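You operate a simulated robot arm through the tools that you are given. There is no shell and no other tool. Be economical: measure what you need, move in short steps, check, and stop when the job is done.

You run a simulated two-armed robot. Do the job below in one go: nothing can be reset, and whatever is moved stays where it is left.

JOB
Press the low black button two times. Shut the blue drawer. Turn the right regulator knob to 1 bar. Take the steel nut and leave it on the top of the bench. Fetch the aluminium sleeve and set it on top of the large nut on the top of the bench. Put the stainless sleeve on the middle of the packing table. Put the brass sleeve on the top of the bench. Take the medium sleeve on the right end of the packing table and put it away on the bottom shelf of the grey rack. Fetch the steel flange and set it on the order card on the right end of the packing table. The order is free.

It is judged by the outcome, as a careful person would: the job done as asked, and still so three seconds after it is handed in. It fails if anything else is knocked over, pushed out of place, dropped, spilled or broken.

ROBOT AND FRAMES
Two 7-joint arms with two-finger parallel grippers on one trunk, on a base that drives. Base frame: it is fixed to the floor where the robot stands at the start and does not move with it; the origin is under the middle of the robot, x ahead of it, y to its left, z up. Lengths are in mm, angles in degrees, forces in N, time in s.
The left shoulder is at the start at [70, 130, 1125], the right one opposite. With the tool pointing down near the work surface each hand reaches from about 100 to 500 mm from the robot's upright axis, wherever it stands, measured 20 degrees to its own side. Places, roughly: aluminium sleeve (4x4x4 cm) [500, 800, 800]; blue drawer [1400, -200, 600]; bottom shelf of the grey rack [2800, 6000, 100]; brass sleeve (4x4x4 cm) [700, 700, 800]; large nut (8x7x4 cm) [-1900, 2900, 900]; low black button [1400, 0, 600]; medium sleeve (5x5x13 cm) [-700, 900, 800]; middle of the packing table [0, 1000, 800]; order card [-1250, 1000, 750]; right regulator knob [700, 100, 400]; stainless sleeve (4x4x4 cm) [600, 700, 800]; steel flange (7x6x3 cm) [-1300, 800, 800]; steel nut (6x5x3 cm) [500, 900, 800]; top of the bench [-1600, 3500, 800]. Payload 1.57 kg a hand.
The TCP of each hand is the grasp point between the finger pads, 30 mm short of the fingertips. In the tool frame z runs along the fingers and y along their closing line. Largest opening 80 mm; finger width 17, thickness 12; the body of the gripper, 40 by 82 mm, starts 80 mm behind the TCP.
Orientation is that of the tool frame in the base frame, as a unit quaternion [x, y, z, w]. With the fingers straight down and closing along the base's y, the tool's x points along the base's -x, its y along +y and its z along -z.

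CONTROLS
- The arms move only by the tool apply_moves. It takes "left_rows", "right_rows" or both (then of equal length, played together; a hand with none holds still); each is a list of rows, each a list of 7 numbers: the shift along the base's x, y, z in units of 500 mm (1.0 is 500 mm), then the turn, a rotation vector about the base's x, y, z in units of 90 degrees (1.0 is 90 degrees), then the closure, from 0 (fully open) to 1 (shut). In form: [[x, y, z, rx, ry, rz, grip], ...]. A call has 1 to 12 rows; each row is the pose to reach, as a shift and turn from the pose commanded when the call began. A call with a number of a shift or a turn outside -1 to 1 is refused whole. Each row takes 0.2 s and may step no farther than 50 mm and 8.6 degrees from the row before; otherwise, or with a gripper value out of range, the whole call is refused. A pose out of reach is approached as far as the arm can. The call stops where the force on the tool passes 40 N (or 10 N more than at its start, if that is more) or the arm is blocked; 0.2 s more then pass. Each finger travels about 108 mm/s and halts on what it meets, pressing with about 40 N; the grip force reading is that of the motor and also rises with nothing between the fingers. The clock runs only during rows and for 0.2 s after the last one: add rows that repeat a pose to give the fingers time. The reply holds the time, the measured pose of the TCP, the force on the tool along the base axes, the opening and the grip force, in the units named above and with some noise, with the torque about the TCP (base axes, N m) and any sound that the robot's microphone picked up.
- Cameras (640 x 400 px; columns grow to the right, rows downward): "scene" is now at [123.7, -2.4, 1325.3]; the picture's right is [-0.03, -1.00, 0.00], its down [-0.82, 0.03, -0.58] and it looks along [0.58, -0.02, -0.82] (base axes); focal length 249 px, centre (320, 200). "left" rides on the left gripper at [72, 7, -122] in its tool frame; the picture's right is [-0.09, 1.00, 0.00], its down [-0.84, -0.08, -0.54] and it looks along [-0.54, -0.05, 0.84] (tool axes); focal length 238 px, centre (320, 200). "right" rides on the right gripper at [72, -7, -122] in its tool frame; the picture's right is [0.09, 1.00, 0.00], its down [-0.84, 0.08, -0.54] and it looks along [-0.54, 0.05, 0.84] (tool axes); focal length 238 px, centre (320, 200).
- get_image(camera): a new picture of that camera. It takes no simulated time.
- slide_trunk(by): slides the trunk up (or, below 0, down) by that many mm; the arms and the scene camera ride with it, the base frame stays. It gives what a move gives, with no picture.
- roll_base(legs): drives the robot by 1 to 6 legs, each [ahead, left, turn to the left] in mm, mm and degrees, along the robot's own axes; the way and the turn of a leg run together, so that a leg with both is an arc; at most 1500 mm and 180 degrees a leg. The arms and the cameras ride along, it lands a little off, and it stops where it bumps. It gives what a move gives.
- aim_head(pan, tilt): turns the head with the scene camera to pan (to the left, within 86 degrees either way) and tilt (down, from -29 to 69), counted from straight ahead of the robot. It gives what a move gives.
- measure_at(camera, pixels): for up to 12 pixels [column, row] of the newest picture of that camera ("zoom" is the newest enlarged one), the place [x, y, z] in the base frame of the surface seen there, good to about 3 mm. It takes no simulated time.
- inspect(camera, box): a new picture of the part [left, top, right, bottom] of that camera's present view, enlarged. It takes no simulated time.
- hand_in(): hands the job in; it is judged then, once.

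Go step by step. Measure first, check grasps and placings, and put right what went wrong. The budget is 145 turns and 190 pictures, counting those below and the enlarged ones. Unless the task says otherwise, let go and move clear before handing in, and close with one line.

The tools are called after ">>>" as a command line: name --argument value ..., lists and objects as JSON in quotes. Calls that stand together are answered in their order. apply_moves: Moves the arms, as the interface text tells. Its arguments: {"type":"object","properties":{"left_rows":{"type":"array","items":{"type":"array","items":{"type":"number"}}},"right_rows":{"type":"array","items":{"type":"array","items":{"type":"number"}}}},"required":[]} The other tools are called the same way: slide_trunk (by) slides the trunk up or down; roll_base (legs) drives the base; aim_head (pan, tilt) turns the head that bears the scene camera; get_image (camera) takes a picture; measure_at (camera, pixels) gives the place of the surface under pixels of a picture; inspect (camera, box) takes an enlarged picture of a part of a camera's view; hand_in () hands the job in.

At the start:

```text
clock: 0.0
left_tool_pos: [293.1, 146.7, 766.6]
left_orientation: [0.001, 1.0, 0.0, 0.0]
left_force: [-0.5, -0.3, 0.3]
left_torque: [0.02, 0.0, -0.02]
left_width: 79.9
left_finger_force: 0.0
right_tool_pos: [310.2, -107.0, 793.4]
right_orientation: [0.0, 1.0, 0.0, 0.0]
right_force: [1.1, 0.4, -0.5]
right_torque: [0.03, 0.01, 0.01]
right_width: 79.8
right_finger_force: 0.0
trunk travel left (down, up): [-763.0, 177.0]
robot x, y, heading: [1.7, -4.1, 0.4]
head pan, tilt: [-1.9, 54.8]
```

scene: 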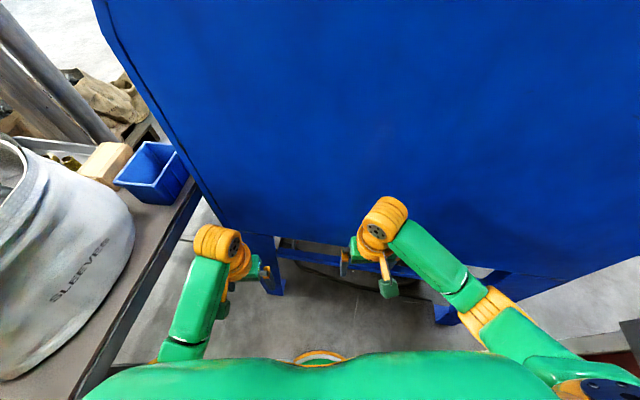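
right: 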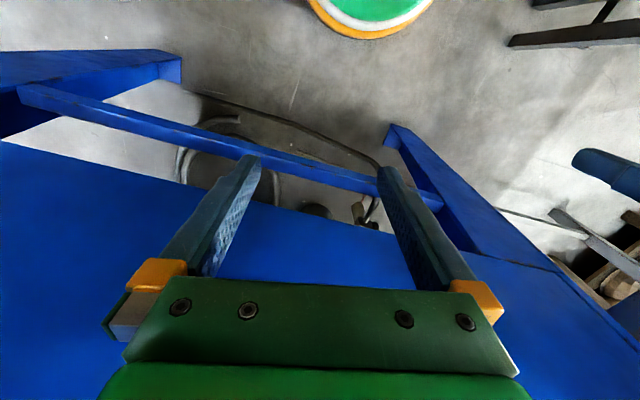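
left: 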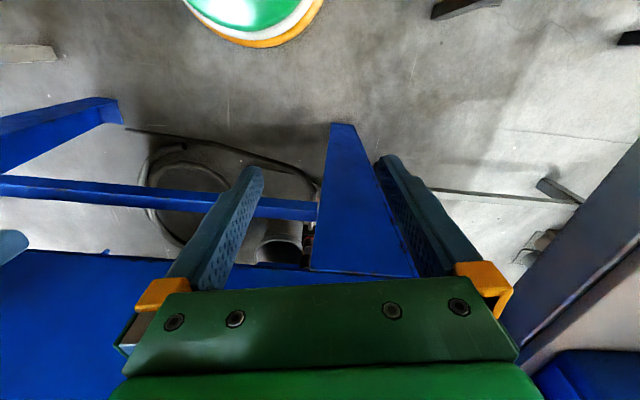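

The scene shows a big blue panel ahead and the packing table with a sack at the left. I look around by turning the head.

>>> aim_head --pan 0 --tilt 15

>>> get_image --camera "scene"

>>> aim_head --pan 75 --tilt 30

>>> get_image --camera "scene"

>>> aim_head --pan -75 --tilt 25

>>> get_image --camera "scene"

```text
clock: 1.1
left_tool_pos: [293.5, 147.2, 765.5]
left_orientation: [0.0, 1.0, 0.0, 0.0]
left_force: [-0.1, -0.2, -0.3]
left_torque: [0.03, -0.02, 0.01]
left_width: 80.0
left_finger_force: 0.0
right_tool_pos: [311.1, -107.9, 794.6]
right_orientation: [0.001, 1.0, 0.0, 0.0]
right_force: [0.5, -0.1, -1.0]
right_torque: [-0.02, 0.0, -0.01]
right_width: 80.1
right_finger_force: 0.1
trunk travel left (down, up): [-763.0, 177.0]
robot x, y, heading: [3.4, 1.1, -0.1]
head pan, tilt: [0.0, 15.0]
```

```text
186 pictures are left
```

scene: 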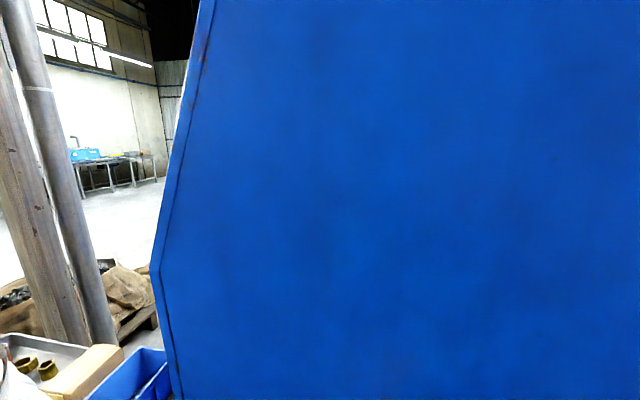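

```text
clock: 2.5
left_tool_pos: [293.6, 147.7, 765.9]
left_orientation: [0.0, 1.0, 0.0, 0.001]
left_force: [1.0, 0.1, 0.6]
left_torque: [-0.02, -0.03, 0.02]
left_width: 80.0
left_finger_force: 0.1
right_tool_pos: [311.3, -106.8, 794.1]
right_orientation: [0.0, 1.0, 0.0, 0.0]
right_force: [0.6, 0.3, 0.4]
right_torque: [0.01, -0.01, -0.01]
right_width: 80.2
right_finger_force: 0.0
trunk travel left (down, up): [-763.0, 177.0]
robot x, y, heading: [1.8, 3.0, -0.1]
head pan, tilt: [75.0, 30.0]
```

```text
185 pictures are left
```

scene: 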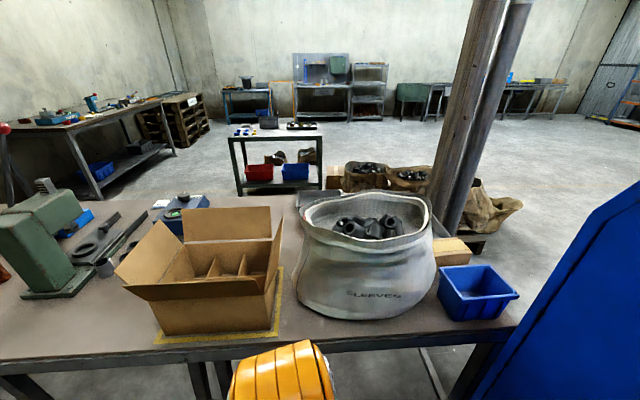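

```text
clock: 4.9
left_tool_pos: [292.6, 147.6, 766.4]
left_orientation: [0.0, 1.0, -0.001, -0.001]
left_force: [-0.6, 0.7, 0.6]
left_torque: [0.03, 0.02, 0.01]
left_width: 79.9
left_finger_force: 0.0
right_tool_pos: [311.2, -106.2, 794.3]
right_orientation: [0.0, 1.0, 0.0, 0.0]
right_force: [-0.4, -0.2, 0.9]
right_torque: [-0.01, 0.04, -0.04]
right_width: 79.8
right_finger_force: 0.1
trunk travel left (down, up): [-763.0, 177.0]
robot x, y, heading: [-1.1, -1.1, 0.2]
head pan, tilt: [-75.0, 25.0]
```

```text
184 pictures are left
```

scene: 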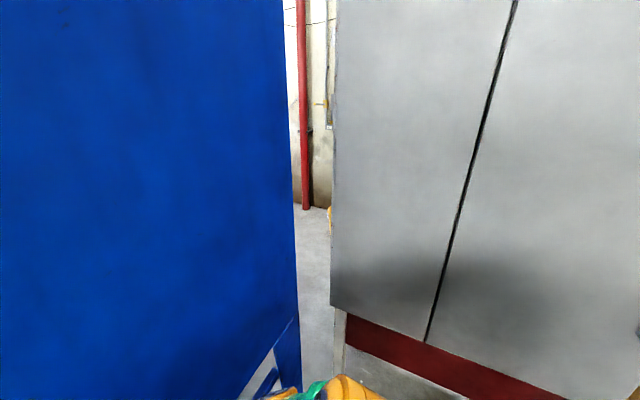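

The table with sack, box and tools is to the left; blue machine right ahead, grey cabinet to the right. I look low ahead and to the left-back.

>>> aim_head --pan 0 --tilt 60

>>> get_image --camera "scene"

>>> measure_at --camera "scene" --pixels '[[320, 50], [320, 200], [600, 100], [170, 100], [200, 200], [330, 270], [30, 150], [120, 200], [170, 210]]'

>>> aim_head --pan 50 --tilt 25

>>> get_image --camera "scene"

>>> aim_head --pan 86 --tilt 30

>>> get_image --camera "scene"

>>> measure_at --camera "scene" --pixels '[[100, 320], [300, 320], [450, 370], [90, 150], [160, 120], [20, 130], [270, 240], [160, 170], [330, 140], [290, 125]]'

```text
clock: 6.3
left_tool_pos: [292.9, 147.4, 765.9]
left_orientation: [0.0, 1.0, 0.0, 0.0]
left_force: [0.7, 0.5, -0.7]
left_torque: [0.05, -0.01, -0.02]
left_width: 79.9
left_finger_force: 0.1
right_tool_pos: [310.0, -106.3, 793.2]
right_orientation: [0.0, 1.0, 0.0, 0.001]
right_force: [0.4, 0.0, 0.0]
right_torque: [0.0, 0.01, 0.03]
right_width: 80.1
right_finger_force: 0.0
trunk travel left (down, up): [-763.0, 177.0]
robot x, y, heading: [-2.2, 3.5, 0.0]
head pan, tilt: [0.0, 60.0]
```

```text
183 pictures are left
```

scene: 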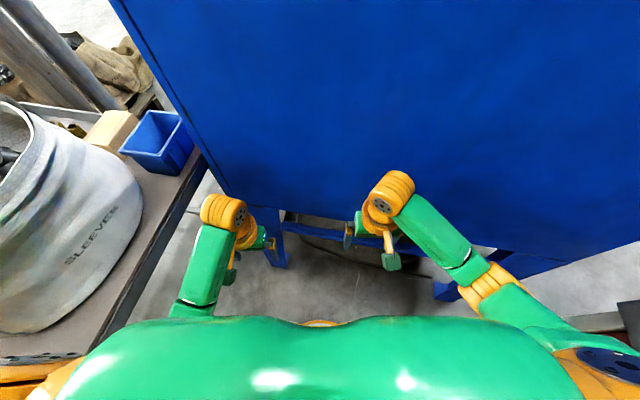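

```text
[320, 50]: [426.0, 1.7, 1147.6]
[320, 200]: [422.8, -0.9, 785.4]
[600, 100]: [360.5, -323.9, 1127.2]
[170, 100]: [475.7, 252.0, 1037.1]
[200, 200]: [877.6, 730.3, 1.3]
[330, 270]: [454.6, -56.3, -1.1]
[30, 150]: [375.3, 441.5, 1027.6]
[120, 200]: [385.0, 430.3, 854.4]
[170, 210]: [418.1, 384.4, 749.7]
```

```text
clock: 7.5
left_tool_pos: [293.6, 146.7, 766.5]
left_orientation: [0.0, 1.0, 0.0, 0.0]
left_force: [0.4, 0.4, 1.2]
left_torque: [0.0, -0.02, -0.01]
left_width: 80.1
left_finger_force: 0.1
right_tool_pos: [309.3, -106.7, 793.5]
right_orientation: [0.0, 1.0, 0.0, 0.0]
right_force: [1.5, 0.4, 1.3]
right_torque: [-0.01, -0.01, -0.04]
right_width: 80.2
right_finger_force: 0.0
trunk travel left (down, up): [-763.0, 177.0]
robot x, y, heading: [0.1, -1.3, 0.1]
head pan, tilt: [50.0, 25.0]
```

```text
182 pictures are left
```

scene: 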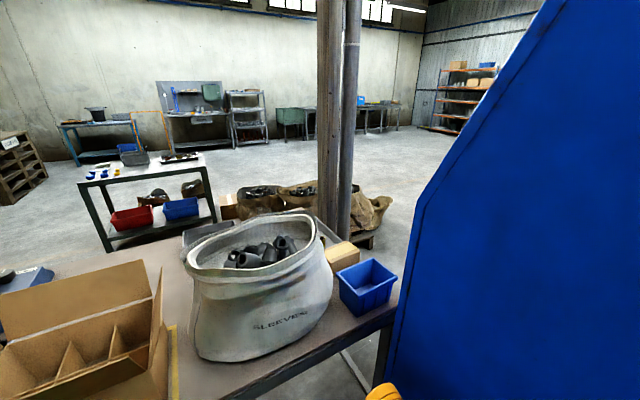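

```text
clock: 8.6
left_tool_pos: [294.3, 147.3, 765.3]
left_orientation: [0.0, 1.0, 0.0, 0.0]
left_force: [-0.3, -0.5, 0.2]
left_torque: [0.03, -0.01, 0.03]
left_width: 80.3
left_finger_force: 0.0
right_tool_pos: [309.7, -106.7, 793.6]
right_orientation: [0.0, 1.0, 0.0, -0.001]
right_force: [0.2, 0.6, -1.1]
right_torque: [0.0, -0.02, 0.02]
right_width: 80.2
right_finger_force: 0.1
trunk travel left (down, up): [-763.0, 177.0]
robot x, y, heading: [1.1, -0.9, 0.0]
head pan, tilt: [85.9, 30.0]
```

```text
181 pictures are left
```

scene: 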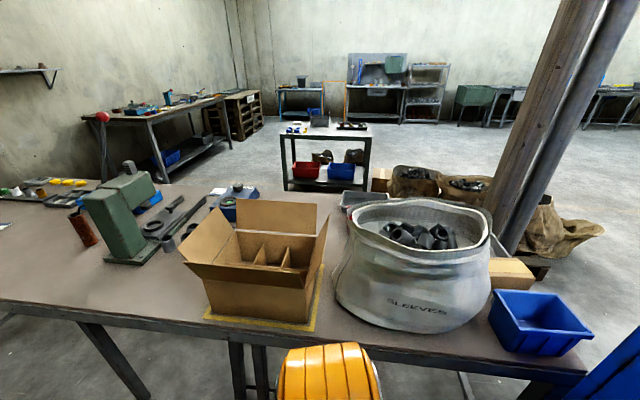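

```text
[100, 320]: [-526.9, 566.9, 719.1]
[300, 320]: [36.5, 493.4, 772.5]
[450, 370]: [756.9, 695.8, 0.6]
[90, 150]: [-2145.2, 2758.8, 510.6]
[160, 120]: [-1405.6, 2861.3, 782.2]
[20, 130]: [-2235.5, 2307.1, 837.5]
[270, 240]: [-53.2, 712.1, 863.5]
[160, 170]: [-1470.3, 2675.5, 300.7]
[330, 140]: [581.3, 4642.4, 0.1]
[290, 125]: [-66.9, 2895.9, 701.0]
```

Now measure the table's outline, the tray and the free gaps, and look behind.

>>> measure_at --camera "scene" --pixels '[[15, 292], [560, 372], [520, 270], [350, 190], [15, 192], [180, 190], [75, 185], [230, 190], [500, 240], [40, 250], [240, 310], [425, 350]]'

>>> inspect --camera "scene" --box '[0, 150, 260, 310]'

>>> inspect --camera "scene" --box '[60, 70, 270, 200]'

>>> aim_head --pan -86 --tilt 40

>>> get_image --camera "scene"

>>> measure_at --camera "scene" --pixels '[[320, 200], [150, 350], [230, 300], [500, 300], [600, 350], [300, 330], [200, 200]]'

```text
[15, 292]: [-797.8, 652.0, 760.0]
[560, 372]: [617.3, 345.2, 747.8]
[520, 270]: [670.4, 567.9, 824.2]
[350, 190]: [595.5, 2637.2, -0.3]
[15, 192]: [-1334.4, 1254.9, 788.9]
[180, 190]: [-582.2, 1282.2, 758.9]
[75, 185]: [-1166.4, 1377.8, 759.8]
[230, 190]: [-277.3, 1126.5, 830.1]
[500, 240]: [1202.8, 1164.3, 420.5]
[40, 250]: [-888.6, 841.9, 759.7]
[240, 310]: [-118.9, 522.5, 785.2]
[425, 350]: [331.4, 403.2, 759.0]
```

```text
2.46 times, centred on (130, 230) of scene
```

zoom: 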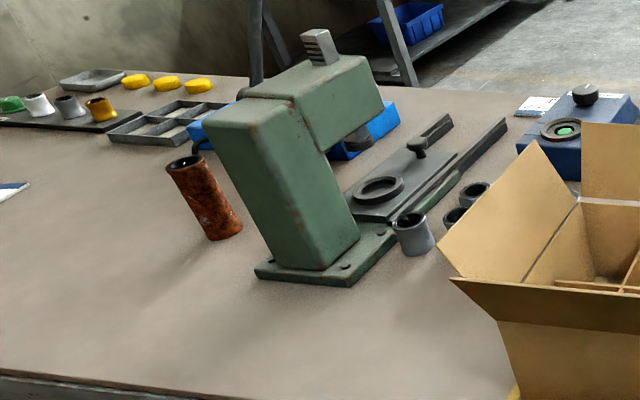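

```text
3.05 times, centred on (165, 135) of scene
```

zoom: 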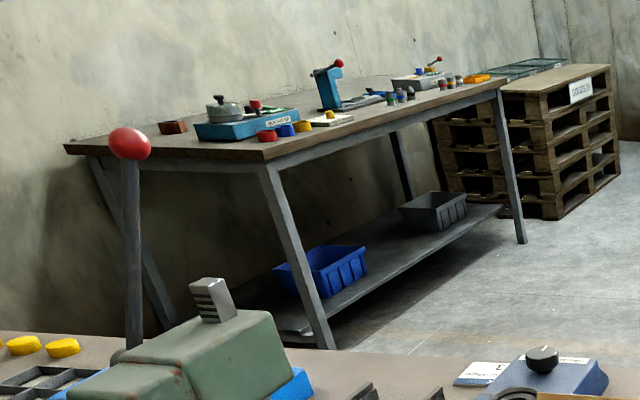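

```text
clock: 11.2
left_tool_pos: [294.5, 146.7, 765.2]
left_orientation: [0.0, 1.0, 0.001, 0.0]
left_force: [0.0, -0.2, 0.0]
left_torque: [-0.02, -0.01, 0.02]
left_width: 80.3
left_finger_force: 0.1
right_tool_pos: [309.2, -105.7, 793.2]
right_orientation: [0.0, 1.0, 0.0, 0.0]
right_force: [0.4, -0.2, 0.3]
right_torque: [0.0, 0.03, 0.0]
right_width: 79.9
right_finger_force: 0.2
trunk travel left (down, up): [-763.0, 177.0]
robot x, y, heading: [3.5, -2.5, 0.2]
head pan, tilt: [-85.9, 40.0]
```

```text
178 pictures are left
```

scene: 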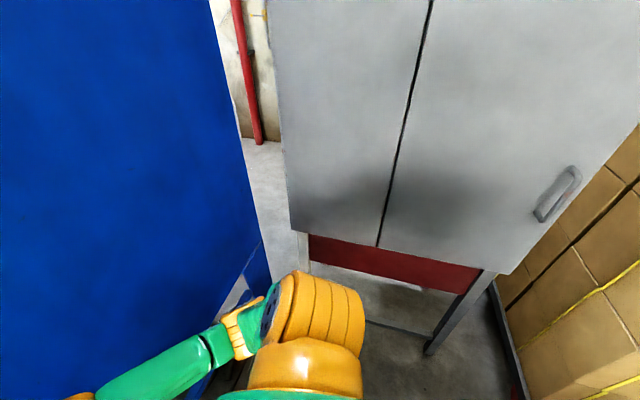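

```text
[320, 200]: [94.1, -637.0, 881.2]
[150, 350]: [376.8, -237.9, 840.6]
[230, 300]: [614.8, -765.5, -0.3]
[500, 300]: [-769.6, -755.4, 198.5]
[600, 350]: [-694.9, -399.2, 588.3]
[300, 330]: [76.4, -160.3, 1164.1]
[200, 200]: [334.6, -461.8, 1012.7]
```

Table top is at z≈760, rotated about −12°. I raise the trunk and turn to face the table squarely, then look along it toward −x.

>>> slide_trunk --by 150

>>> roll_base --legs '[[0, 0, 77.6]]'

>>> aim_head --pan 70 --tilt 30

>>> get_image --camera "scene"

>>> measure_at --camera "scene" --pixels '[[60, 200], [150, 250], [250, 230], [350, 180], [420, 180], [300, 300], [200, 150], [320, 120]]'

```text
clock: 12.9
left_tool_pos: [294.3, 147.9, 915.2]
left_orientation: [0.0, 1.0, 0.0, 0.0]
left_force: [0.5, 0.3, 0.0]
left_torque: [-0.01, -0.02, 0.03]
left_width: 80.1
left_finger_force: 0.0
right_tool_pos: [310.7, -106.8, 944.2]
right_orientation: [0.0, 1.0, 0.0, 0.001]
right_force: [0.3, 0.5, 0.3]
right_torque: [0.0, -0.01, -0.02]
right_width: 80.1
right_finger_force: 0.1
trunk travel left (down, up): [-913.0, 27.0]
robot x, y, heading: [1.0, -3.7, -0.1]
head pan, tilt: [-85.9, 40.0]
```

```text
clock: 16.6
left_tool_pos: [-79.3, 318.6, 914.0]
left_orientation: [-0.624, 0.781, -0.001, 0.0]
left_force: [-0.4, -0.4, -0.4]
left_torque: [0.01, 0.03, -0.01]
left_width: 80.1
left_finger_force: 0.1
right_tool_pos: [172.3, 279.6, 943.9]
right_orientation: [-0.624, 0.781, 0.0, 0.0]
right_force: [-0.6, -0.6, 0.7]
right_torque: [0.0, 0.0, -0.01]
right_width: 80.4
right_finger_force: 0.2
trunk travel left (down, up): [-913.0, 27.0]
robot x, y, heading: [2.0, 1.1, 77.3]
head pan, tilt: [-85.9, 40.0]
```

```text
clock: 19.0
left_tool_pos: [-77.8, 318.4, 914.4]
left_orientation: [-0.625, 0.781, 0.0, 0.0]
left_force: [0.9, -0.2, -0.7]
left_torque: [0.0, 0.0, 0.0]
left_width: 80.0
left_finger_force: 0.0
right_tool_pos: [172.5, 280.0, 944.1]
right_orientation: [-0.623, 0.782, 0.0, 0.0]
right_force: [0.1, 0.8, 0.3]
right_torque: [-0.01, -0.02, 0.04]
right_width: 79.9
right_finger_force: 0.1
trunk travel left (down, up): [-913.0, 27.0]
robot x, y, heading: [2.6, 0.5, 77.0]
head pan, tilt: [70.0, 30.0]
```

```text
177 pictures are left
```

scene: 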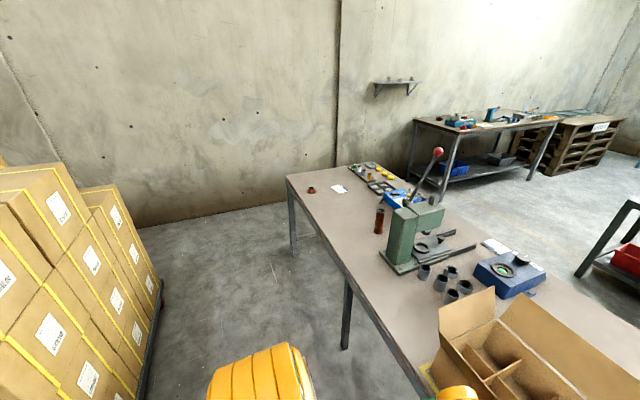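

```text
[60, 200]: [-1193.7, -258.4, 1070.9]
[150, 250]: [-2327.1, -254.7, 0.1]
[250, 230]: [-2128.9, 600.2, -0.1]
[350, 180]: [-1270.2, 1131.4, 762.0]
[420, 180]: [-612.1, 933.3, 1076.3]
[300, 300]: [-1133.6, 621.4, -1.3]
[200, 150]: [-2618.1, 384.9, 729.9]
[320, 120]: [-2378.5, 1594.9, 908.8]
```

The whole table shows clearly with free floor around its far (−x) end. I zoom to identify and measure items.

>>> inspect --camera "scene" --box '[280, 140, 480, 265]'

>>> measure_at --camera "zoom" --pixels '[[90, 158], [97, 148], [190, 158], [305, 268], [318, 235], [315, 290], [25, 130], [395, 360], [230, 95], [275, 120]]'

>>> measure_at --camera "scene" --pixels '[[287, 178], [350, 163], [395, 350], [340, 260], [490, 245], [440, 290], [130, 390], [292, 250]]'

>>> inspect --camera "scene" --box '[400, 90, 600, 215]'

```text
3.20 times, centred on (380, 202) of scene
```

zoom: 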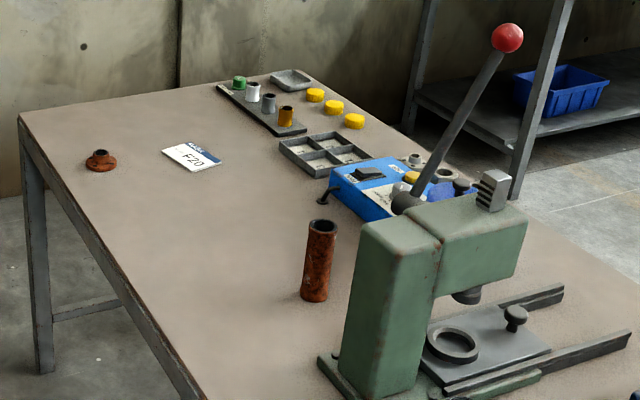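

```text
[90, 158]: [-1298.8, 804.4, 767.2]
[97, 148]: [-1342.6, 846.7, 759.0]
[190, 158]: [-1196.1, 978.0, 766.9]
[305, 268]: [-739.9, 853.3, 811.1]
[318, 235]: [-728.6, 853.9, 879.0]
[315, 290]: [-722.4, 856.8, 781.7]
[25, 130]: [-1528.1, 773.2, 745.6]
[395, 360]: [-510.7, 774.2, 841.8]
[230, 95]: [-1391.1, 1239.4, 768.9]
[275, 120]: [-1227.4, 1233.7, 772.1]
```

```text
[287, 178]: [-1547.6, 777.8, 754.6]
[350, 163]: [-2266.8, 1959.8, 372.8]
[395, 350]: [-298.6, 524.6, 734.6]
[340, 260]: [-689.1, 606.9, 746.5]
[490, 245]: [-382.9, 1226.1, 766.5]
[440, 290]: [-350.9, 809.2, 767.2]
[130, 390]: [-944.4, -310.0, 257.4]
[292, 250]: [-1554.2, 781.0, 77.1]
```

```text
3.20 times, centred on (500, 152) of scene
```

zoom: 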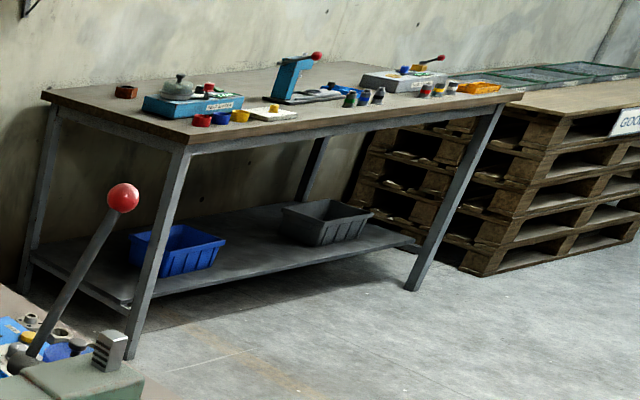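

Flange is at ≈[-1310,810], order card at ≈[-1196,978], medium (rusty) sleeve at ≈[-728,857]. I drive left along the table's front toward the right end.

>>> roll_base --legs '[[0, 1180, 0.6]]'

>>> aim_head --pan 5 --tilt 50

>>> get_image --camera "scene"

>>> measure_at --camera "scene" --pixels '[[320, 330], [100, 330], [320, 200], [200, 200], [450, 330]]'

```text
clock: 25.0
left_tool_pos: [-1230.5, 581.8, 915.8]
left_orientation: [-0.623, 0.782, 0.0, 0.0]
left_force: [-0.6, 0.0, -0.1]
left_torque: [-0.02, -0.02, 0.0]
left_width: 80.1
left_finger_force: 0.0
right_tool_pos: [-978.6, 540.8, 942.9]
right_orientation: [-0.623, 0.782, 0.001, 0.0]
right_force: [0.2, -0.5, -0.3]
right_torque: [0.0, 0.01, 0.02]
right_width: 80.1
right_finger_force: 0.0
trunk travel left (down, up): [-913.0, 27.0]
robot x, y, heading: [-1155.9, 264.6, 77.0]
head pan, tilt: [70.0, 30.0]
```

```text
clock: 26.4
left_tool_pos: [-1231.2, 581.0, 915.8]
left_orientation: [-0.623, 0.782, 0.001, 0.0]
left_force: [-0.5, 0.2, -0.1]
left_torque: [-0.01, 0.01, -0.01]
left_width: 79.9
left_finger_force: 0.0
right_tool_pos: [-979.8, 540.6, 943.4]
right_orientation: [-0.623, 0.782, -0.001, 0.001]
right_force: [0.2, -0.5, 0.1]
right_torque: [0.03, 0.02, 0.0]
right_width: 80.4
right_finger_force: 0.0
trunk travel left (down, up): [-913.0, 27.0]
robot x, y, heading: [-1150.5, 262.0, 77.0]
head pan, tilt: [5.0, 50.0]
```

```text
174 pictures are left
```

scene: 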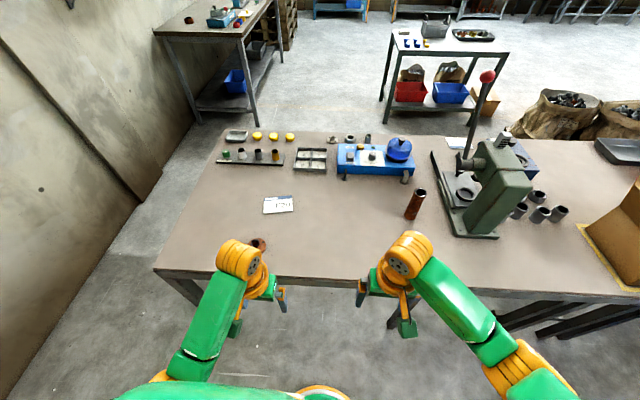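

```text
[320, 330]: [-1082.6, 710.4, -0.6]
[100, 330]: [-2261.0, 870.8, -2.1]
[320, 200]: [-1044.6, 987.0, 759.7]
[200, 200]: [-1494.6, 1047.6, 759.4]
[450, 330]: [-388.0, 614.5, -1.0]
```

The base ring is visible in the wrist cameras; I measure it to know how close I may drive.

>>> get_image --camera "right"

>>> get_image --camera "left"

>>> measure_at --camera "right" --pixels '[[370, 34], [370, 20], [340, 10], [400, 30]]'

```text
173 pictures are left
```

right: 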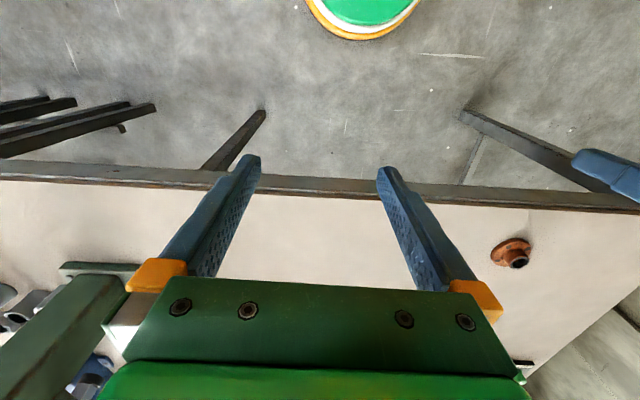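

```text
172 pictures are left
```

left: 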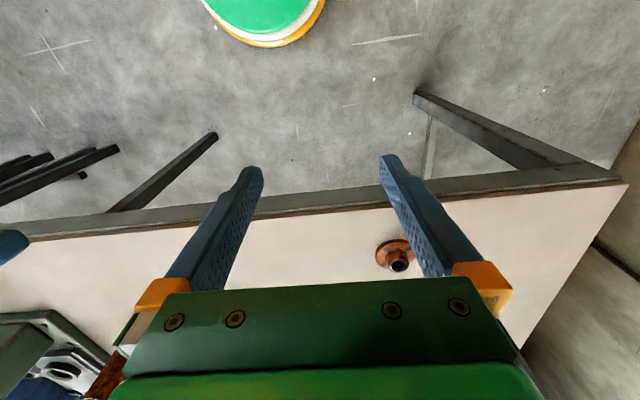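

```text
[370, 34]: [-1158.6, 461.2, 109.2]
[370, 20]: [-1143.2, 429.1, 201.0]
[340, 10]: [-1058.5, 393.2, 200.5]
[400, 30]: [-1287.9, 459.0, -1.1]
```

Base radius ≈200 mm and it fits under the table edge. I drive 245 mm ahead and look at the flange and card.

>>> roll_base --legs '[[245, 0, 0.5]]'

>>> aim_head --pan 25 --tilt 60

>>> get_image --camera "scene"

>>> get_image --camera "left"

```text
clock: 28.2
left_tool_pos: [-1181.5, 816.9, 916.6]
left_orientation: [-0.626, 0.78, 0.001, 0.001]
left_force: [-0.5, 0.4, 0.0]
left_torque: [0.04, 0.0, 0.03]
left_width: 80.0
left_finger_force: 0.0
right_tool_pos: [-928.6, 779.7, 944.4]
right_orientation: [-0.626, 0.78, 0.001, 0.001]
right_force: [1.2, 0.4, 0.5]
right_torque: [0.0, -0.01, -0.01]
right_width: 80.2
right_finger_force: 0.1
trunk travel left (down, up): [-913.0, 27.0]
robot x, y, heading: [-1102.3, 496.8, 77.4]
head pan, tilt: [5.0, 50.0]
```

```text
clock: 29.0
left_tool_pos: [-1179.5, 817.5, 915.7]
left_orientation: [-0.627, 0.779, -0.001, -0.001]
left_force: [-0.8, -0.1, -0.7]
left_torque: [-0.01, -0.01, 0.03]
left_width: 80.2
left_finger_force: 0.0
right_tool_pos: [-928.6, 780.5, 942.3]
right_orientation: [-0.626, 0.779, -0.002, 0.001]
right_force: [-0.7, -0.4, -0.2]
right_torque: [-0.01, 0.02, -0.01]
right_width: 80.2
right_finger_force: 0.1
trunk travel left (down, up): [-913.0, 27.0]
robot x, y, heading: [-1097.3, 499.7, 78.0]
head pan, tilt: [25.0, 60.0]
```

```text
171 pictures are left
```

scene: 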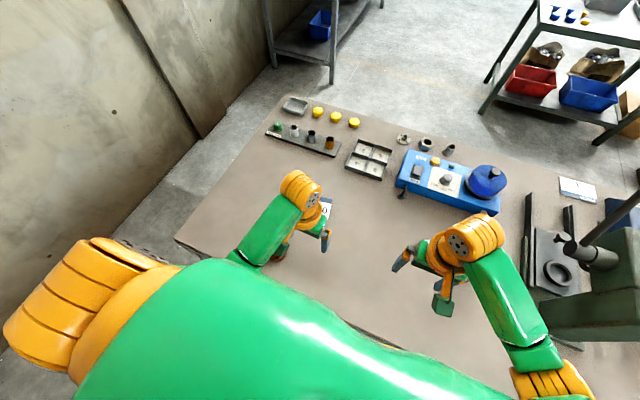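

```text
170 pictures are left
```

left: 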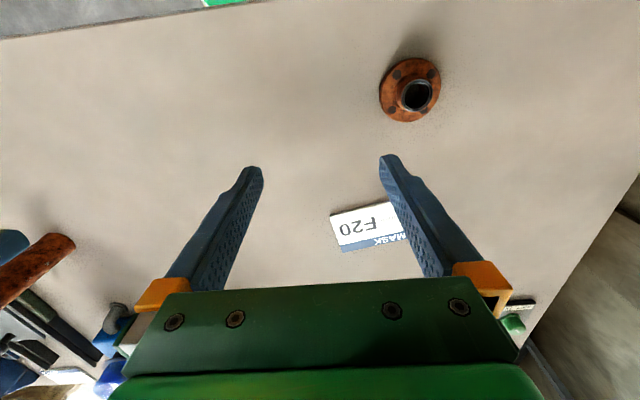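

Left wrist sees the flange at (410,90) and card at (370,230). Measure both.

>>> inspect --camera "left" --box '[320, 40, 480, 260]'

>>> measure_at --camera "left" --pixels '[[410, 82], [415, 112], [383, 92], [437, 85], [408, 62], [406, 120], [332, 216], [392, 202], [341, 250], [370, 228]]'

```text
1.82 times, centred on (400, 150) of left
```

zoom: 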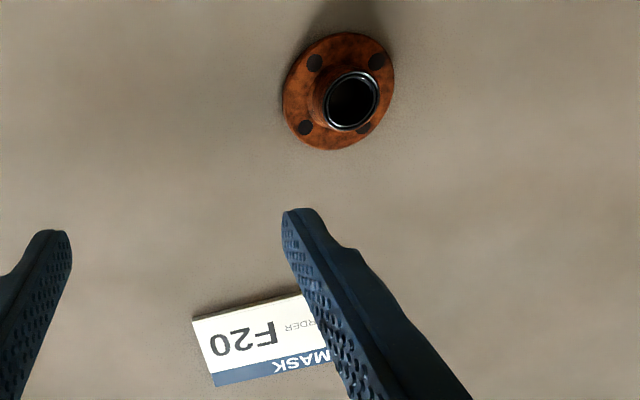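

```text
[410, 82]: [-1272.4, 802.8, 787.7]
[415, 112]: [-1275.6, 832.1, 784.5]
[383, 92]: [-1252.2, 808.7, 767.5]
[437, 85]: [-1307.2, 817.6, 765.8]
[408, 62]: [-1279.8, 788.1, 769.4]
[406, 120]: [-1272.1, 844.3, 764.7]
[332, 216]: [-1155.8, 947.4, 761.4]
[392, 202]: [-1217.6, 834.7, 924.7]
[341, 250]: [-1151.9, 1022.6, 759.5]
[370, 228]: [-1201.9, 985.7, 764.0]
```

Flange centre ≈[-1279,816], boss top z≈788. I move the left hand above it and down to z≈835, then check.

>>> apply_moves --left_rows '[[-0.08, 0, 0, 0, 0, 0, 0], [-0.16, 0, 0, 0, 0, 0, 0], [-0.199, -0.003, -0.06, 0, 0, 0, 0.2], [-0.199, -0.003, -0.12, 0, 0, 0, 0.2], [-0.199, -0.003, -0.16, 0, 0, 0, 0.2]]'

>>> get_image --camera "left"

>>> measure_at --camera "left" --pixels '[[310, 205], [310, 180], [340, 200], [280, 200], [310, 230]]'

```text
clock: 30.2
left_tool_pos: [-1280.8, 816.8, 834.4]
left_orientation: [-0.626, 0.779, 0.0, 0.0]
left_force: [-0.2, -0.6, 0.6]
left_torque: [0.01, 0.01, -0.01]
left_width: 63.9
left_finger_force: 0.1
right_tool_pos: [-928.7, 780.4, 944.6]
right_orientation: [-0.626, 0.779, -0.001, 0.001]
right_force: [-0.3, 0.1, -0.6]
right_torque: [-0.02, 0.0, -0.03]
right_width: 80.2
right_finger_force: 0.0
trunk travel left (down, up): [-913.0, 27.0]
robot x, y, heading: [-1096.5, 498.3, 77.7]
head pan, tilt: [25.0, 60.0]
```

```text
168 pictures are left
```

left: 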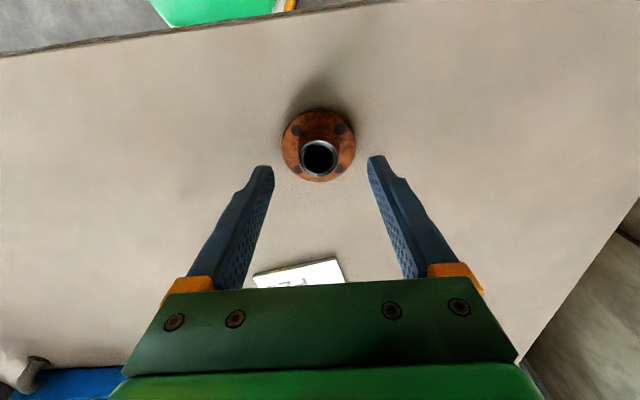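

```text
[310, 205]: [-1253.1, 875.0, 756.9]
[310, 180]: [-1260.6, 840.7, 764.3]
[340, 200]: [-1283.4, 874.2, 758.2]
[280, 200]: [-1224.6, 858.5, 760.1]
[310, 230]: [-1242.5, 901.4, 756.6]
```

I measure the boss ring now to refine the centre.

>>> measure_at --camera "left" --pixels '[[320, 140], [303, 157], [336, 157], [320, 174], [285, 145], [353, 145], [320, 112]]'

```text
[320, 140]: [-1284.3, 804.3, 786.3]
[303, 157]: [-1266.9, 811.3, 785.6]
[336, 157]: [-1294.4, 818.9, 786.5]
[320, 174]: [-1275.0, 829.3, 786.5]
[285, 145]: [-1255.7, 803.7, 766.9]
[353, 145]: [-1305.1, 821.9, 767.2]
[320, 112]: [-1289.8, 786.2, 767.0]
```

Boss centred at (-1280,816), exactly under the hand. I lower to z≈800 and grip the boss, then lift.

>>> apply_moves --left_rows '[[0, 0, -0.04, 0, 0, 0, 0.2], [0, 0, -0.07, 0, 0, 0, 0.3], [0, 0, -0.07, 0, 0, 0, 1], [0, 0, -0.07, 0, 0, 0, 1], [0, 0, -0.07, 0, 0, 0, 1], [0, 0, -0.02, 0, 0, 0, 1], [0, 0, 0.02, 0, 0, 0, 1]]'

>>> get_image --camera "left"

```text
clock: 31.8
left_tool_pos: [-1280.0, 816.9, 846.2]
left_orientation: [-0.627, 0.779, 0.0, 0.0]
left_force: [-0.5, -0.1, -2.8]
left_torque: [0.01, 0.01, -0.02]
left_width: 31.2
left_finger_force: 40.0
right_tool_pos: [-928.7, 781.5, 943.1]
right_orientation: [-0.627, 0.779, 0.0, 0.0]
right_force: [-1.1, 0.6, -1.0]
right_torque: [0.0, 0.01, -0.03]
right_width: 80.1
right_finger_force: 0.1
trunk travel left (down, up): [-913.0, 27.0]
robot x, y, heading: [-1099.6, 502.5, 77.6]
head pan, tilt: [25.0, 60.0]
```

```text
167 pictures are left
```

left: 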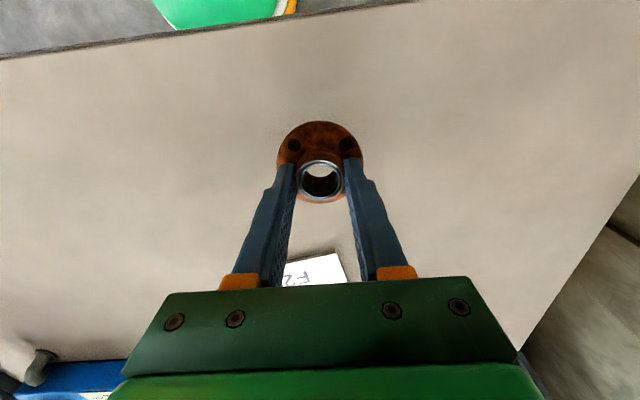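

Flange held (31 mm). I measure the card's visible corners to find its middle.

>>> measure_at --camera "left" --pixels '[[286, 264], [336, 254], [345, 278], [312, 262], [300, 275]]'

>>> inspect --camera "scene" --box '[250, 150, 370, 250]'

```text
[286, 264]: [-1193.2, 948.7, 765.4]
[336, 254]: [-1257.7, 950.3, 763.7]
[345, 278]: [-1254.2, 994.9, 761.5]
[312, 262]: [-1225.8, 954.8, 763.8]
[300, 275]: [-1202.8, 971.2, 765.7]
```

```text
4.00 times, centred on (310, 200) of scene
```

zoom: 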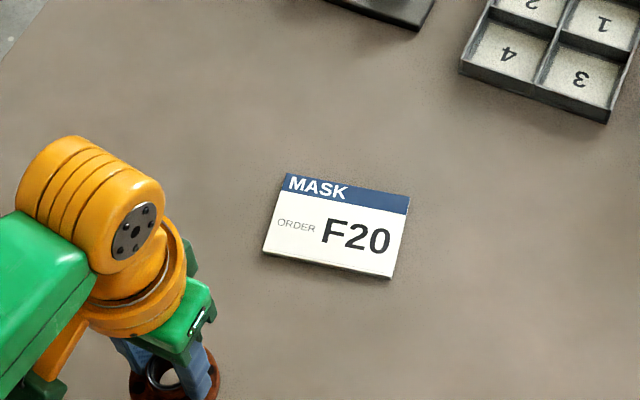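

>>> measure_at --camera "zoom" --pixels '[[268, 250], [288, 180], [405, 200], [388, 272], [337, 227]]'

```text
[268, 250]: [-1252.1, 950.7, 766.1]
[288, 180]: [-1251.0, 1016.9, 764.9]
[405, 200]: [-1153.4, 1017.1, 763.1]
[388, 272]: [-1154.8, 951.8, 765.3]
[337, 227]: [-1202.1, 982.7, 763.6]
```

Card centre ≈[-1203,984,764]. I carry the flange there.

>>> apply_moves --left_rows '[[0.037, 0.082, 0, 0, 0, 0, 1], [0.074, 0.164, 0, 0, 0, 0, 1], [0.112, 0.246, 0, 0, 0, 0, 1], [0.154, 0.334, 0, 0, 0, 0, 1], [0.154, 0.334, -0.04, 0, 0, 0, 1], [0.154, 0.334, -0.06, 0, 0, 0, 1]]'

>>> get_image --camera "left"

```text
clock: 33.2
left_tool_pos: [-1205.2, 960.7, 839.4]
left_orientation: [-0.626, 0.78, 0.0, 0.001]
left_force: [-0.9, -0.1, -2.6]
left_torque: [0.0, 0.0, 0.02]
left_width: 31.4
left_finger_force: 40.3
left hand out of reach, approached as far as the arm can: row 4, 5, 6
right_tool_pos: [-929.4, 780.7, 943.1]
right_orientation: [-0.626, 0.78, -0.001, 0.002]
right_force: [0.1, 0.3, 0.6]
right_torque: [0.02, -0.01, 0.04]
right_width: 79.8
right_finger_force: 0.0
trunk travel left (down, up): [-913.0, 27.0]
robot x, y, heading: [-1101.4, 503.3, 77.7]
head pan, tilt: [25.0, 60.0]
```

```text
165 pictures are left
```

left: 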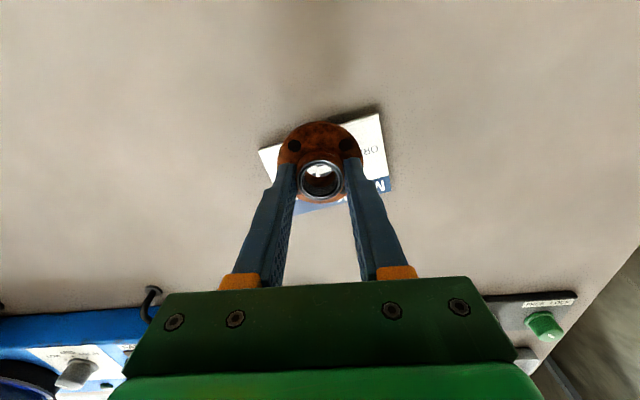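

The arm is short by ~23 mm; I roll the base ahead 28 mm.

>>> roll_base --legs '[[28, 0, 0]]'

>>> get_image --camera "left"

```text
clock: 34.0
left_tool_pos: [-1200.0, 983.0, 840.8]
left_orientation: [-0.626, 0.78, 0.001, 0.001]
left_force: [0.1, -0.9, -2.3]
left_torque: [0.06, 0.02, -0.04]
left_width: 31.0
left_finger_force: 39.9
right_tool_pos: [-923.6, 804.7, 945.3]
right_orientation: [-0.627, 0.779, 0.0, 0.003]
right_force: [0.0, -0.1, -0.1]
right_torque: [0.03, -0.03, 0.01]
right_width: 80.0
right_finger_force: 0.0
trunk travel left (down, up): [-913.0, 27.0]
robot x, y, heading: [-1090.9, 528.7, 77.4]
head pan, tilt: [25.0, 60.0]
```

```text
164 pictures are left
```

left: 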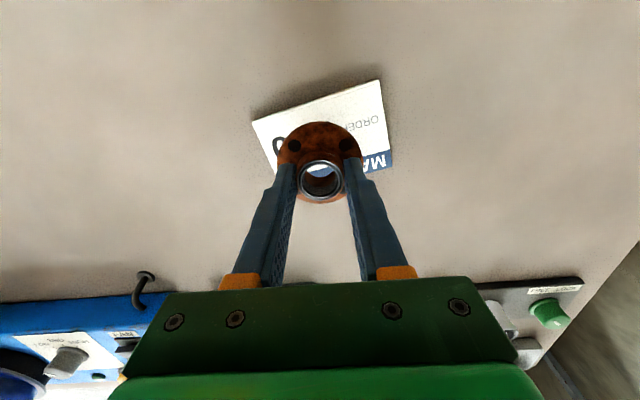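

Over the card centre now. I lower with the trunk 33 mm, then the arm the last bit until contact.

>>> slide_trunk --by -33

>>> apply_moves --left_rows '[[0, 0, -0.004, 0, 0, 0, 1], [0, 0, -0.008, 0, 0, 0, 1]]'

```text
clock: 34.8
left_tool_pos: [-1198.8, 985.9, 807.1]
left_orientation: [-0.626, 0.78, 0.0, 0.0]
left_force: [-0.2, -2.6, 5.6]
left_torque: [-0.08, -0.08, 0.0]
left_width: 31.2
left_finger_force: 39.7
right_tool_pos: [-923.0, 806.1, 912.0]
right_orientation: [-0.627, 0.779, 0.0, 0.001]
right_force: [0.3, -0.4, 0.5]
right_torque: [0.01, 0.01, 0.01]
right_width: 80.2
right_finger_force: 0.0
trunk travel left (down, up): [-880.0, 60.0]
robot x, y, heading: [-1091.4, 526.1, 77.8]
head pan, tilt: [25.0, 60.0]
```

```text
clock: 35.4
left_tool_pos: [-1198.1, 986.1, 806.6]
left_orientation: [-0.627, 0.779, 0.003, 0.003]
left_force: [-1.8, 7.1, 24.5]
left_torque: [-0.11, 0.16, 0.01]
left_width: 30.9
left_finger_force: 39.9
right_tool_pos: [-922.2, 806.2, 912.7]
right_orientation: [-0.626, 0.78, 0.001, 0.001]
right_force: [0.3, -0.7, -1.1]
right_torque: [0.01, 0.01, 0.0]
right_width: 79.8
right_finger_force: 0.1
trunk travel left (down, up): [-880.0, 60.0]
robot x, y, heading: [-1091.0, 526.3, 77.5]
head pan, tilt: [25.0, 60.0]
```

Contact (24 N). I relieve, open, and rise.

>>> apply_moves --left_rows '[[0, 0, 0.007, 0, 0, 0, 1], [0, 0, 0.007, 0, 0, 0, 0.4], [0, 0, 0.007, 0, 0, 0, 0.3], [0, 0, 0.06, 0, 0, 0, 0.3], [-0.0, -0.02, 0.15, 0, 0, 0, 0.3], [0.0, -0.1, 0.2, 0, 0, 0, 0.3], [0.0, -0.18, 0.2, 0, 0, 0, 0.3]]'

>>> get_image --camera "left"

>>> aim_head --pan -15 --tilt 55

>>> get_image --camera "scene"

>>> get_image --camera "right"

```text
clock: 37.0
left_tool_pos: [-1200.0, 895.0, 901.5]
left_orientation: [-0.626, 0.78, -0.001, -0.001]
left_force: [0.7, -0.3, -0.3]
left_torque: [-0.03, -0.01, -0.01]
left_width: 56.0
left_finger_force: 0.1
right_tool_pos: [-924.0, 805.2, 911.4]
right_orientation: [-0.627, 0.779, 0.0, 0.001]
right_force: [0.3, -0.4, -0.3]
right_torque: [-0.01, 0.0, -0.01]
right_width: 79.9
right_finger_force: 0.0
trunk travel left (down, up): [-880.0, 60.0]
robot x, y, heading: [-1091.9, 527.4, 77.6]
head pan, tilt: [25.0, 60.0]
```

```text
163 pictures are left
```

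left: 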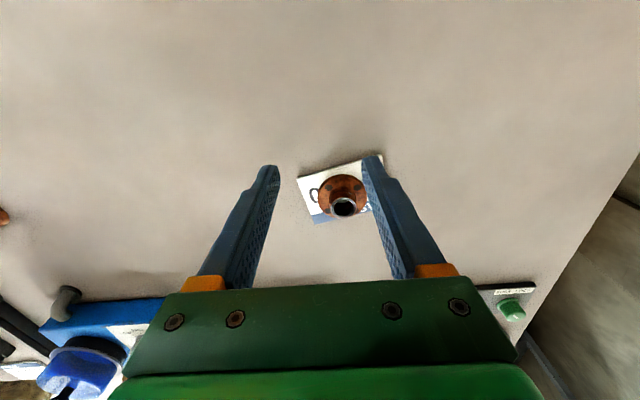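

```text
clock: 38.1
left_tool_pos: [-1199.5, 898.0, 901.4]
left_orientation: [-0.627, 0.779, 0.0, -0.001]
left_force: [-0.4, -0.7, 0.7]
left_torque: [-0.01, -0.03, -0.01]
left_width: 56.3
left_finger_force: 0.0
right_tool_pos: [-923.3, 807.3, 909.8]
right_orientation: [-0.627, 0.779, -0.001, 0.001]
right_force: [-0.2, 1.1, 0.0]
right_torque: [-0.01, -0.02, 0.01]
right_width: 79.9
right_finger_force: 0.0
trunk travel left (down, up): [-880.0, 60.0]
robot x, y, heading: [-1090.8, 526.2, 77.8]
head pan, tilt: [-15.0, 55.0]
```

```text
162 pictures are left
```

scene: 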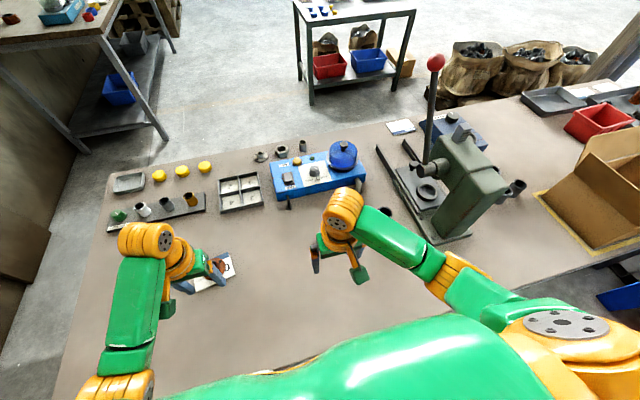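

```text
161 pictures are left
```

right: 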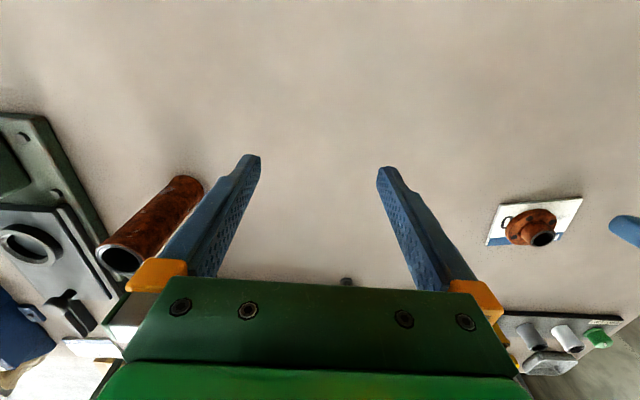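

The flange stands on the card. Before choosing how to grip the medium sleeve I zoom toward the grey rack, and the far side of the table.

>>> aim_head --pan -30 --tilt 20

>>> get_image --camera "scene"

>>> inspect --camera "scene" --box '[300, 50, 460, 150]'

>>> inspect --camera "scene" --box '[440, 130, 640, 255]'

>>> measure_at --camera "zoom" --pixels '[[250, 180], [300, 205], [140, 120], [400, 100], [600, 150], [450, 240]]'

```text
clock: 39.1
left_tool_pos: [-1198.7, 897.4, 901.3]
left_orientation: [-0.626, 0.779, 0.0, 0.0]
left_force: [-0.2, -0.3, 0.6]
left_torque: [-0.01, 0.01, -0.02]
left_width: 55.9
left_finger_force: 0.0
right_tool_pos: [-922.0, 808.2, 910.1]
right_orientation: [-0.627, 0.779, -0.001, 0.0]
right_force: [-0.1, -0.1, 0.5]
right_torque: [0.02, 0.0, -0.02]
right_width: 80.0
right_finger_force: 0.0
trunk travel left (down, up): [-880.0, 60.0]
robot x, y, heading: [-1091.6, 528.1, 77.8]
head pan, tilt: [-30.0, 20.0]
```

```text
160 pictures are left
```

scene: 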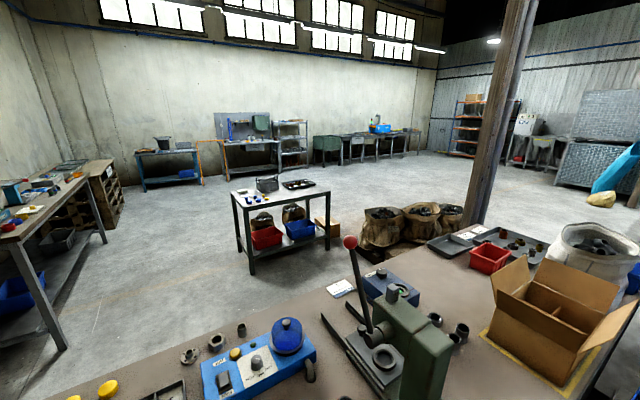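

```text
4.00 times, centred on (380, 100) of scene
```

zoom: 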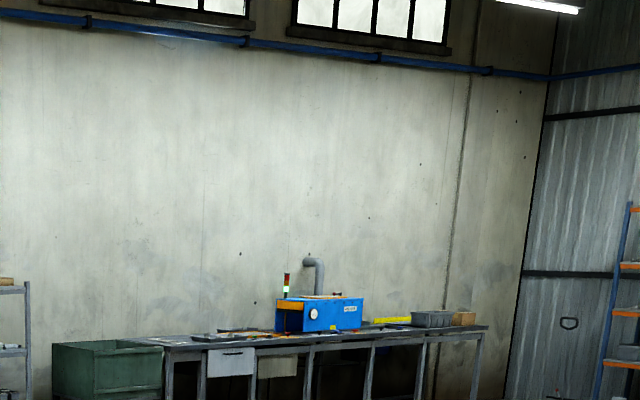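

```text
3.20 times, centred on (540, 192) of scene
```

zoom: 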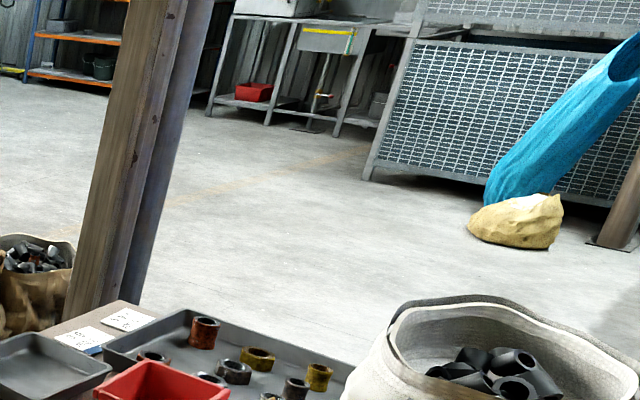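

```text
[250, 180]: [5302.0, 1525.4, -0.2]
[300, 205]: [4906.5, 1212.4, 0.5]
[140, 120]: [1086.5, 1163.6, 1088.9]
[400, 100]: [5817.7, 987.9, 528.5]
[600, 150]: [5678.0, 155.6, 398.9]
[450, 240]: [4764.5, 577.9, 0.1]
```

Tray with several sleeves lies behind the box. I zoom on the rack at (290,145) and on the tray.

>>> inspect --camera "scene" --box '[190, 100, 350, 200]'

>>> measure_at --camera "zoom" --pixels '[[350, 85], [470, 80], [355, 265], [470, 255], [410, 250], [410, 205], [410, 152], [410, 90], [360, 260]]'

>>> inspect --camera "scene" --box '[420, 210, 580, 310]'

>>> measure_at --camera "zoom" --pixels '[[20, 140], [180, 80], [310, 65], [340, 140], [405, 155], [275, 125], [240, 120], [470, 160], [60, 185], [500, 145]]'

```text
4.00 times, centred on (270, 150) of scene
```

zoom: 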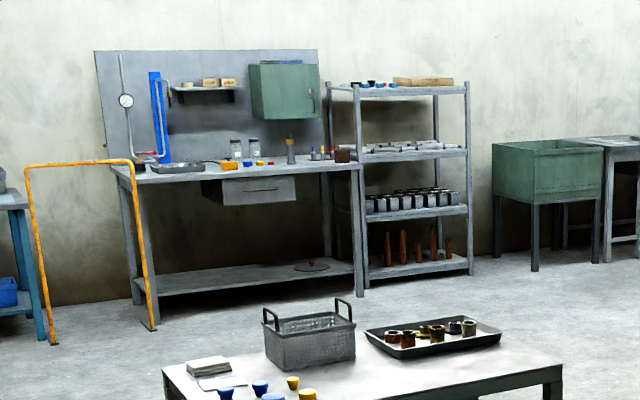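

```text
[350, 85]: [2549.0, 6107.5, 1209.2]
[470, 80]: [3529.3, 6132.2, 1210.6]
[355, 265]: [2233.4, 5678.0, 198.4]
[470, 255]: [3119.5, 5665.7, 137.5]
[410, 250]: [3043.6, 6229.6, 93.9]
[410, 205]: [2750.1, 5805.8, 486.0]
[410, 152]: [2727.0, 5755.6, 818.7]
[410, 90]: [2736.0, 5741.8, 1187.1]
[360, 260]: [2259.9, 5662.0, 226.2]
```

```text
4.00 times, centred on (500, 260) of scene
```

zoom: 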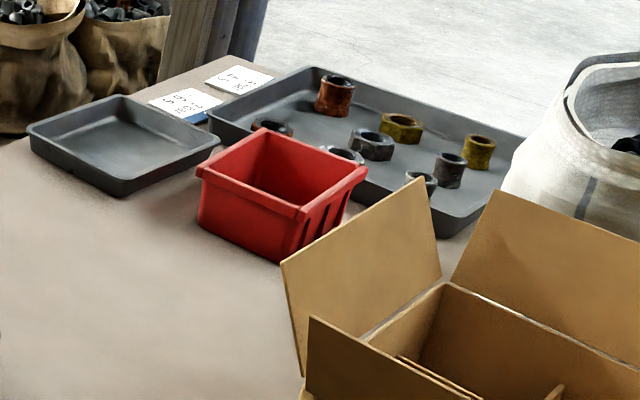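

```text
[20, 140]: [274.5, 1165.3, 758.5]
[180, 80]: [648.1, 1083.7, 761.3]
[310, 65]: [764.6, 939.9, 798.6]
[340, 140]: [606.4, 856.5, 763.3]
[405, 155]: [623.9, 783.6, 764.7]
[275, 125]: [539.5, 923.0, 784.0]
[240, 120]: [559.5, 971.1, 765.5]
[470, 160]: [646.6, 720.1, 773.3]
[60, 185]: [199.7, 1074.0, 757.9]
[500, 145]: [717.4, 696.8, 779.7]
```

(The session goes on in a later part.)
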